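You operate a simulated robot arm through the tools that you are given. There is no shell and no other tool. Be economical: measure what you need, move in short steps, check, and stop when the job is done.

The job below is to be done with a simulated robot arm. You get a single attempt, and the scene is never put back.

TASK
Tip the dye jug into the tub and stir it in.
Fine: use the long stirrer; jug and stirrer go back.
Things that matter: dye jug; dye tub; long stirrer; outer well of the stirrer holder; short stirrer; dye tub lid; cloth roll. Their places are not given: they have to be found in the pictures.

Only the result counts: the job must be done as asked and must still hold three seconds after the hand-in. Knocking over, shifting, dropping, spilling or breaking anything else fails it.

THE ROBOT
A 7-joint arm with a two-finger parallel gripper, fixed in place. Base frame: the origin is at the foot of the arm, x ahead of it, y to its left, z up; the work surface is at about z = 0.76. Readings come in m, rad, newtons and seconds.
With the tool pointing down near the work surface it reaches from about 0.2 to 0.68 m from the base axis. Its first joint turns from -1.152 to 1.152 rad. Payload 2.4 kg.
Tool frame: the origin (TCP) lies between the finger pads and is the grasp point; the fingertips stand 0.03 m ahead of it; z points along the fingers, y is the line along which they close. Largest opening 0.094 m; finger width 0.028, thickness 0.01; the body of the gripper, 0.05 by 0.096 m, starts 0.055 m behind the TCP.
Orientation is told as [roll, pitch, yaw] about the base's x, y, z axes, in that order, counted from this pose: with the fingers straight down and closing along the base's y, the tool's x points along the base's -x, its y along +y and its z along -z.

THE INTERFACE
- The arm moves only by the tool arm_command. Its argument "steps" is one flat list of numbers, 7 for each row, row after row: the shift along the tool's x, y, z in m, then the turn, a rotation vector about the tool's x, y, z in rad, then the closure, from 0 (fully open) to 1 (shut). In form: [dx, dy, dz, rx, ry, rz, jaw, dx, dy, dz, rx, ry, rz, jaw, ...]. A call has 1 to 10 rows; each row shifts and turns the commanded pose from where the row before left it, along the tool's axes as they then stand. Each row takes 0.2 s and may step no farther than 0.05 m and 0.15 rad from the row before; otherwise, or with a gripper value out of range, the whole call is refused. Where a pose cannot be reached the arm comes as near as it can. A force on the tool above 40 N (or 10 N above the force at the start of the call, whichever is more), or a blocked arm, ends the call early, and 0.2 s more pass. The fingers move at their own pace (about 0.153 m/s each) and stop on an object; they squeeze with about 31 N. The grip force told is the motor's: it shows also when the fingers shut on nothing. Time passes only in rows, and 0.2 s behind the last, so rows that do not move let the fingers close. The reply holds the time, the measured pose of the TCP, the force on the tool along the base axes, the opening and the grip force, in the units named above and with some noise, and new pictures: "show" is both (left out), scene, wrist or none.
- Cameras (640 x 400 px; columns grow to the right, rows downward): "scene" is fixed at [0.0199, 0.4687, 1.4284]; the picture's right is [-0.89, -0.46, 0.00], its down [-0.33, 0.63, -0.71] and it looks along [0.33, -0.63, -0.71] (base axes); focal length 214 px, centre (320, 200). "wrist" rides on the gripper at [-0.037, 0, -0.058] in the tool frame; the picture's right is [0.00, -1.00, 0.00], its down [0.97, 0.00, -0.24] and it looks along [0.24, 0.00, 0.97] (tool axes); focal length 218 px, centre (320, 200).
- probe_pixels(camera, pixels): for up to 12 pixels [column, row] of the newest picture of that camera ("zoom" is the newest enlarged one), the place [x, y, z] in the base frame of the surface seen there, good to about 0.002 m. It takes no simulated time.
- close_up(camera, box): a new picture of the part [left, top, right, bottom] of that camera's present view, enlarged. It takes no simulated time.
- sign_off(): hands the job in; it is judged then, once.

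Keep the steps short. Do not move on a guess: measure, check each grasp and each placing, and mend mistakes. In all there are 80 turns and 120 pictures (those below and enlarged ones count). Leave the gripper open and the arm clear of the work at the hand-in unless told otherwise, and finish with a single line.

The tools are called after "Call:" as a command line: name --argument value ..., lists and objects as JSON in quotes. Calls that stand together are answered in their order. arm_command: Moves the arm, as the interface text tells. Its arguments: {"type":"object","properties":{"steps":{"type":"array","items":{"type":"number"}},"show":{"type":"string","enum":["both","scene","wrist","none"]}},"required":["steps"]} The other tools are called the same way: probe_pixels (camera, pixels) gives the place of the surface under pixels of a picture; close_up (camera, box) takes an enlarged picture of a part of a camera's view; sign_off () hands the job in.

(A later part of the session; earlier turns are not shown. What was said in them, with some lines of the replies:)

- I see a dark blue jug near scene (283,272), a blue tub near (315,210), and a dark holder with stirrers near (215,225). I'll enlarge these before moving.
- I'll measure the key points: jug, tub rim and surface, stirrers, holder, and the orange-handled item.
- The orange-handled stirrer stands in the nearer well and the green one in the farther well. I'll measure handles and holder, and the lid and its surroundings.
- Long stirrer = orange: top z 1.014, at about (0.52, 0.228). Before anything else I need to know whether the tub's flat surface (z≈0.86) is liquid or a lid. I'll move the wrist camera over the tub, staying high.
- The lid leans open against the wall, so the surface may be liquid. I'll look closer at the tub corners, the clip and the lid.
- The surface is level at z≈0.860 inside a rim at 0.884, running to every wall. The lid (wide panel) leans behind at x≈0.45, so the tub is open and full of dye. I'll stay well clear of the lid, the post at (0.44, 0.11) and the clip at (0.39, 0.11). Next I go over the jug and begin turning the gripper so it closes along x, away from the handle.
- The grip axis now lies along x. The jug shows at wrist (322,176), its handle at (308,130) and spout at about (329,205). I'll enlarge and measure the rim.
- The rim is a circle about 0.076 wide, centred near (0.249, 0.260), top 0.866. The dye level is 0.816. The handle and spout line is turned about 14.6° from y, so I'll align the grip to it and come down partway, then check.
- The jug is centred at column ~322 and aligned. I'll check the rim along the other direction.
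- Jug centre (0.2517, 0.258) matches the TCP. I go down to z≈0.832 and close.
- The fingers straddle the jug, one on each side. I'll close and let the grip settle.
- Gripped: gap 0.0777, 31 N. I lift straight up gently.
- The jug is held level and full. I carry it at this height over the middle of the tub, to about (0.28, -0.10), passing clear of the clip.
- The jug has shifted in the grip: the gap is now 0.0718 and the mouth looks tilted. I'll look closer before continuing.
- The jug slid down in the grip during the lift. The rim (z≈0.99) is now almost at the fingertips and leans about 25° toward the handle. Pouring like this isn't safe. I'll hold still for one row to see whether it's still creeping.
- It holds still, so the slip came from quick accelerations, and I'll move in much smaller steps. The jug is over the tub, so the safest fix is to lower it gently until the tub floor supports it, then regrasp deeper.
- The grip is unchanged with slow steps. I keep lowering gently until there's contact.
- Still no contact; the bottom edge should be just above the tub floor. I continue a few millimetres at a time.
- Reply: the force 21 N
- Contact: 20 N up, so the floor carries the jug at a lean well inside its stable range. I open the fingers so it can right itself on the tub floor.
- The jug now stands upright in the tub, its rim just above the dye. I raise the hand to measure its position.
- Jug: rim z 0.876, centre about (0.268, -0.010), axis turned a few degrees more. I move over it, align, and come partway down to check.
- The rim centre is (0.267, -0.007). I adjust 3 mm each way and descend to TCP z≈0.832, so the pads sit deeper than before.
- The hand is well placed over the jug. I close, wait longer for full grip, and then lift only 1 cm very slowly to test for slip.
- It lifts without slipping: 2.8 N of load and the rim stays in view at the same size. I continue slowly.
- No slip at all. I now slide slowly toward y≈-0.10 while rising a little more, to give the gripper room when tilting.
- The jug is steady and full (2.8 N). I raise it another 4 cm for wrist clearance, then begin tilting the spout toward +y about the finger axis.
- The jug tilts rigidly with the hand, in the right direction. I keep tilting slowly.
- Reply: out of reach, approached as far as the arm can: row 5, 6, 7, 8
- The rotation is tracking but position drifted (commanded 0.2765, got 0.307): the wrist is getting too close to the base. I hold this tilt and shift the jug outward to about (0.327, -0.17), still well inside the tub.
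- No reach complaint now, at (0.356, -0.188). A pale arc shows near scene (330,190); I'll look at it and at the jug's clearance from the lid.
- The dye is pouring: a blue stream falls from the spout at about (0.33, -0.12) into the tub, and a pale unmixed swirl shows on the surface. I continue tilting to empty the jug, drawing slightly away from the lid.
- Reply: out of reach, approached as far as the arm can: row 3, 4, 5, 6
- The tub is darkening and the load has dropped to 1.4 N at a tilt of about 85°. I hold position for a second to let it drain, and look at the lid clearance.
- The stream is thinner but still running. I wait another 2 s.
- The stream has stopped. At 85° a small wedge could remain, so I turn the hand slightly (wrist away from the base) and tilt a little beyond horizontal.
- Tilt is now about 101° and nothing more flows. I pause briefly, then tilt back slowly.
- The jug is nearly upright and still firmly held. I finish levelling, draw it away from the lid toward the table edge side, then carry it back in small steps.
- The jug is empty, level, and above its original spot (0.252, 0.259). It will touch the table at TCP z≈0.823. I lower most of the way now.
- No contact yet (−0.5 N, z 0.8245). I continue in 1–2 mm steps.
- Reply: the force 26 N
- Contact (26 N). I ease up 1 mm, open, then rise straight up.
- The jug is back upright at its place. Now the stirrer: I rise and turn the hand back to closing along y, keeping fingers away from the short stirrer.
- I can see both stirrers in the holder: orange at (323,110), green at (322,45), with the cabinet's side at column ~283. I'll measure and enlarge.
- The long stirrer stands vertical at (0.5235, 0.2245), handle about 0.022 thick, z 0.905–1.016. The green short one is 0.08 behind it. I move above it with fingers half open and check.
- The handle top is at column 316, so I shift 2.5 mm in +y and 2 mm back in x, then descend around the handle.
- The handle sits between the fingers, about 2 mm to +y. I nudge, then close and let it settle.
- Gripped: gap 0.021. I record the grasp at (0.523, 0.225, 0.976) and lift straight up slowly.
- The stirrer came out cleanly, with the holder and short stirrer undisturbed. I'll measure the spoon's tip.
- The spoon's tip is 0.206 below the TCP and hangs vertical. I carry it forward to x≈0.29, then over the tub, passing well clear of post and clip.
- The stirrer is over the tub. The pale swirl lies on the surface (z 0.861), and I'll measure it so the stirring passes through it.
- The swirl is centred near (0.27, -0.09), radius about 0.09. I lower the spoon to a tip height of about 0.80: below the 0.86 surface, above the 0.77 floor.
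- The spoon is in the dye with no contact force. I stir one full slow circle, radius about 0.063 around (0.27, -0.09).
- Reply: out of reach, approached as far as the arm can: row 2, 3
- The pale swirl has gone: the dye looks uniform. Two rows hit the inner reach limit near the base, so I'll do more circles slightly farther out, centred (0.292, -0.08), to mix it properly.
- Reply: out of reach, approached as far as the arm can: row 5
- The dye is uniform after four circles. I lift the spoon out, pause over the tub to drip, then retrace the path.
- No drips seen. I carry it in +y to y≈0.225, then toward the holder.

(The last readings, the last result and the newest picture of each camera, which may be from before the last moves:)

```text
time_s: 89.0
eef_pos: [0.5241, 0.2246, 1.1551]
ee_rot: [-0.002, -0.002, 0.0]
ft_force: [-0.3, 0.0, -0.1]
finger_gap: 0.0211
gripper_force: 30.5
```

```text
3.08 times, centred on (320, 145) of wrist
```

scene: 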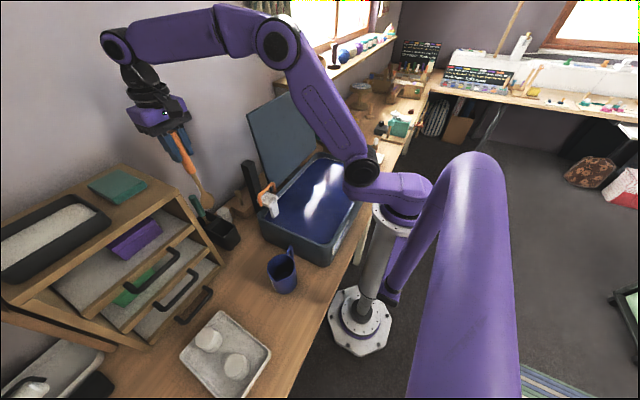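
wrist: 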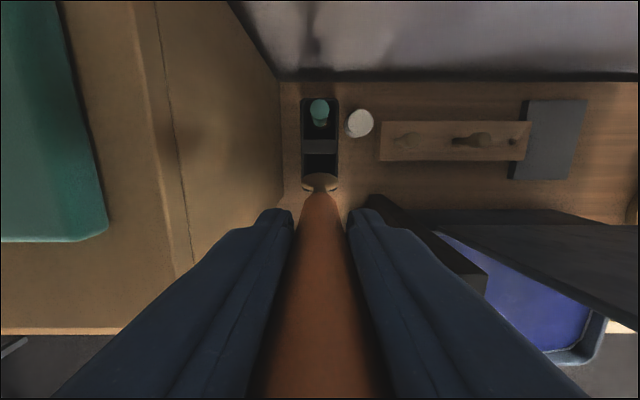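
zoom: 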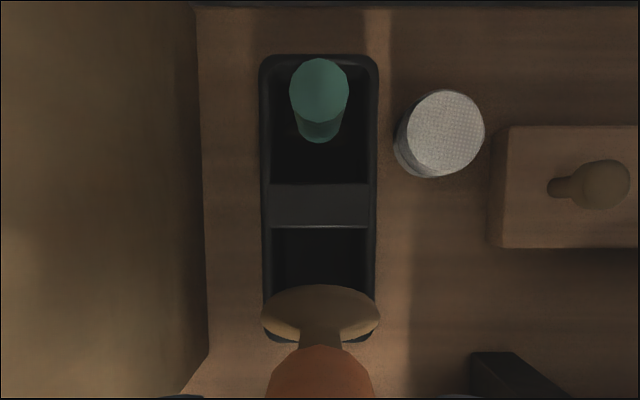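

The pose matches the original grasp (0.523, 0.225), and the spoon is centred on the outer well's column. I lower it to just above the holder rim and then in, slowly.

Call:
arm_command --steps '[0, 0, 0.01, 0, 0, 0, 1, 0, 0, 0.02, 0, 0, 0, 1, 0, 0, 0.02, 0, 0, 0, 1, 0, 0, 0.02, 0, 0, 0, 1, 0, 0, 0.015, 0, 0, 0, 1, 0, 0, 0.01, 0, 0, 0, 1]' --show "both"

Call:
close_up --camera "scene" --box '[170, 150, 260, 260]'

```text
time_s: 90.4
eef_pos: [0.5224, 0.2243, 1.0587]
ee_rot: [-0.004, -0.003, -0.001]
ft_force: [0.5, -0.4, -1.1]
finger_gap: 0.021
gripper_force: 30.7
```

scene: 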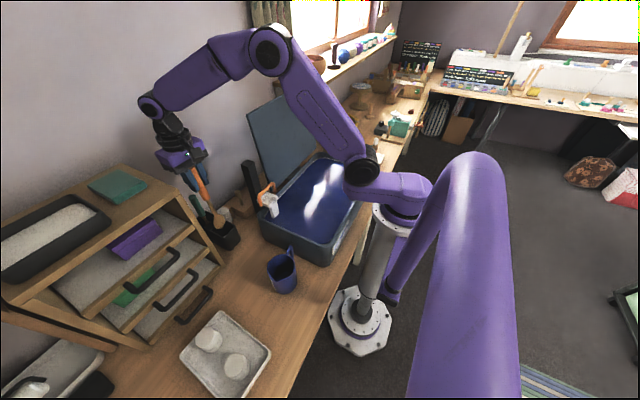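
wrist: 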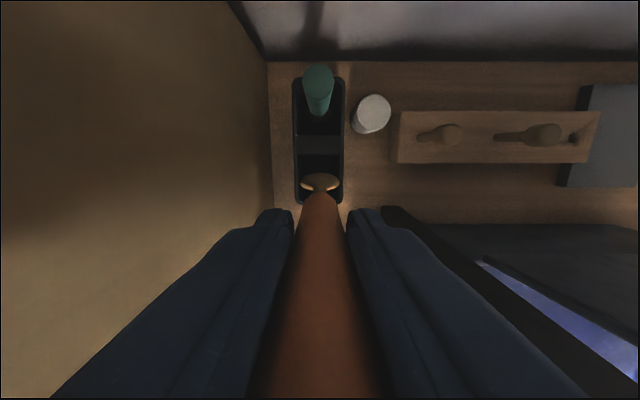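

```text
3.64 times, centred on (215, 205) of scene
```

zoom: 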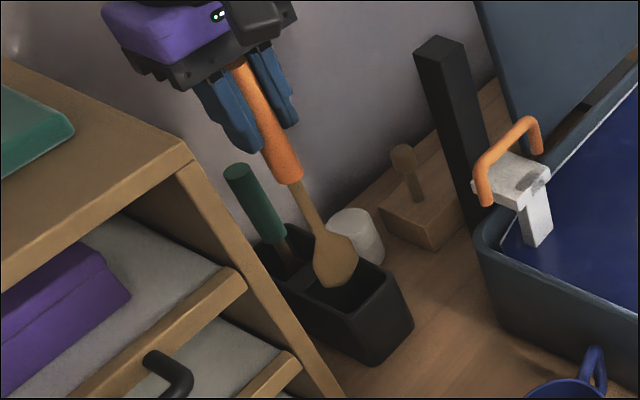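

The spoon is entering the outer well. I continue down slowly to about z 0.98.

Call:
arm_command --steps '[0, 0, 0.01, 0, 0, 0, 1, 0, 0, 0.012, 0, 0, 0, 1, 0, 0, 0.012, 0, 0, 0, 1, 0, 0, 0.012, 0, 0, 0, 1, 0, 0, 0.012, 0, 0, 0, 1, 0, 0, 0.01, 0, 0, 0, 1, 0, 0, 0.008, 0, 0, 0, 1, 0, 0, 0.003, 0, 0, 0, 1]' --show "wrist"

```text
time_s: 92.2
eef_pos: [0.5231, 0.2247, 0.9803]
ee_rot: [-0.005, -0.003, 0.0]
ft_force: [-0.6, -1.0, -0.1]
finger_gap: 0.0213
gripper_force: 31.6
```

wrist: 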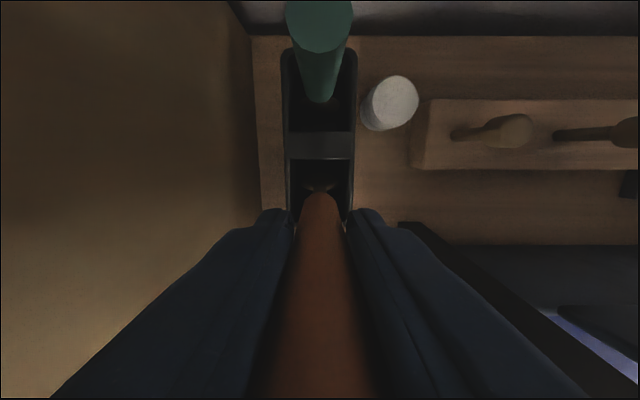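

No contact yet. I go down the last few millimetres until the stirrer touches the well floor.

Call:
arm_command --steps '[0, 0, 0.002, 0, 0, 0, 1, 0, 0, 0.0015, 0, 0, 0, 1, 0, 0, 0.0015, 0, 0, 0, 1]' --show "none"

```text
time_s: 93.0
eef_pos: [0.5219, 0.2244, 0.9745]
ee_rot: [-0.004, -0.002, 0.001]
ft_force: [-1.6, -0.4, 9.7]
finger_gap: 0.0211
gripper_force: 31.0
```

Contact (9.7 N) at z 0.9745, same as at the start. I open halfway and rise straight up.

Call:
arm_command --steps '[0, 0, -0.0005, 0, 0, 0, 0.6, 0, 0, 0, 0, 0, 0, 0.36, 0, 0, 0, 0, 0, 0, 0.36, 0, 0, -0.015, 0, 0, 0, 0.36, 0, 0, -0.03, 0, 0, 0, 0.36, 0, 0, -0.04, 0, 0, 0, 0.36, 0, 0, -0.045, 0, 0, 0, 0.36, 0, 0, -0.045, 0, 0, 0, 0.36]' --show "both"

Call:
close_up --camera "scene" --box '[170, 150, 260, 260]'

```text
time_s: 94.8
eef_pos: [0.5192, 0.2261, 1.1481]
ee_rot: [-0.003, -0.004, 0.0]
ft_force: [0.2, -0.4, 0.1]
finger_gap: 0.0603
gripper_force: 0.2
```

scene: 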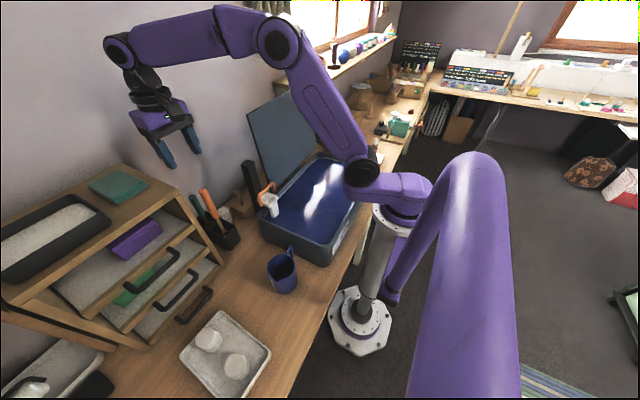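
wrist: 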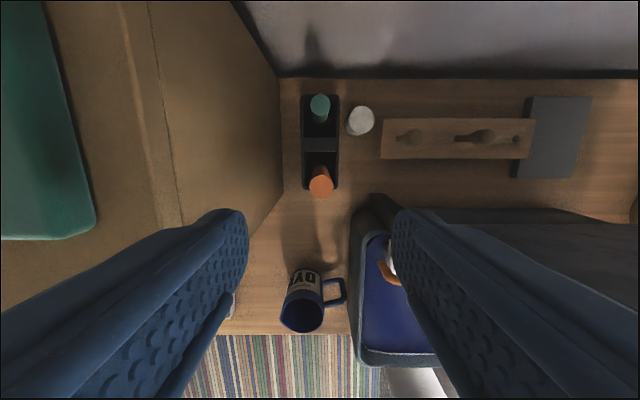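

```text
3.64 times, centred on (215, 205) of scene
```

zoom: 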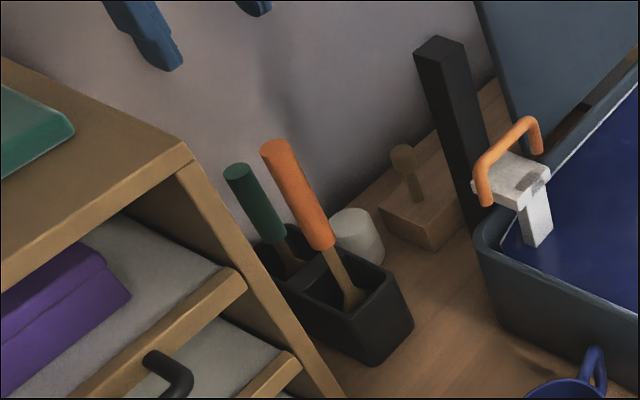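

The stirrer stands in the outer well as before. I open fully, move the arm clear to its starting area, and do a final check.

Call:
arm_command --steps '[0, 0, -0.04, 0, 0, 0, 0, 0.04, 0, -0.02, 0, 0, 0, 0, 0.045, 0, 0, 0, 0, 0, 0, 0.045, 0, 0, 0, 0, 0, 0, 0.045, 0, 0, 0, 0, 0, 0, 0.045, 0, 0, 0, 0, 0, 0, 0.045, 0, 0, 0, 0, 0, 0, 0.03, 0, 0, 0, 0, 0, 0, 0, 0, 0, 0, 0, 0, 0]' --show "both"

Call:
probe_pixels --camera "scene" --pixels '[[202, 190], [192, 197], [269, 268], [290, 250], [283, 293], [272, 203], [225, 240]]'

Call:
close_up --camera "wrist" --box '[160, 0, 640, 230]'

```text
time_s: 96.8
eef_pos: [0.2291, 0.2252, 1.2088]
ee_rot: [-0.003, -0.003, 0.001]
ft_force: [0.5, 0.3, -0.8]
finger_gap: 0.094
gripper_force: 0.0
```

scene: 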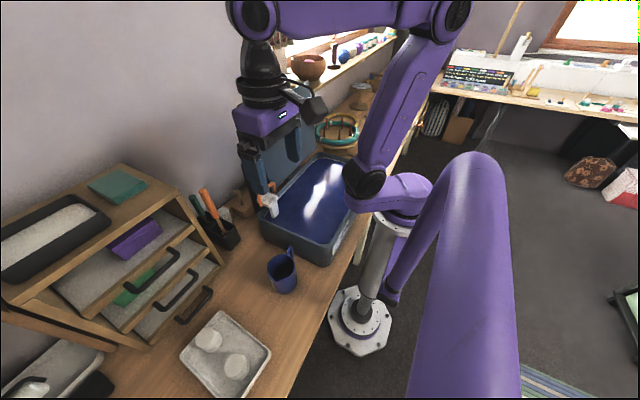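
wrist: 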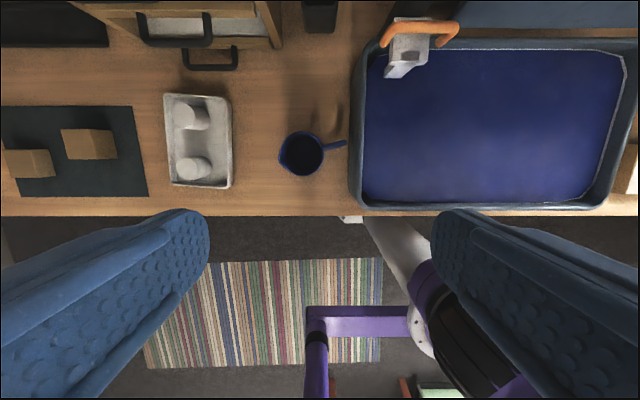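

```text
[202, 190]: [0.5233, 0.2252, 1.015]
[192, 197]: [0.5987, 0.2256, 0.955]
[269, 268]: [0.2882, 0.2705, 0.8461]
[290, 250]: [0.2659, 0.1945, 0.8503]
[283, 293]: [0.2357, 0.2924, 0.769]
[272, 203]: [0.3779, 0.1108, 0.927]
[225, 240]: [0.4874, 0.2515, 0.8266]
```

```text
1.33 times, centred on (400, 115) of wrist
```

zoom: 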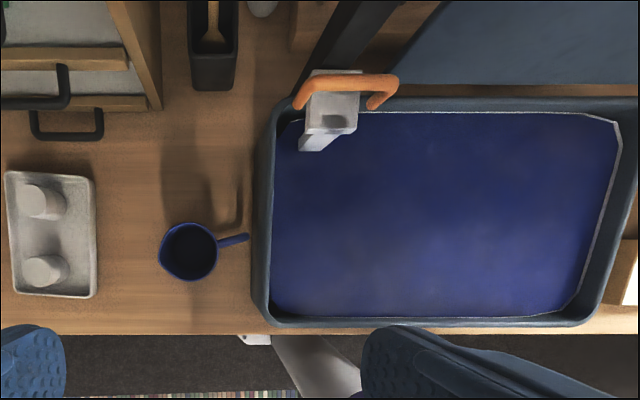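

The measurements match the start: jug, long stirrer, short stirrer, clip and holder are all where they were. The dye is evenly blue, the table is clean, the gripper is open and the arm is clear. I hand in.

Call:
sign_off

```text
The job is handed in.
```

The dye is in the tub and stirred in with the long stirrer; the jug is back in its place and the stirrer back in the outer well, though the jug slipped in the first grip and had to be stood briefly in the tub to regrasp it.
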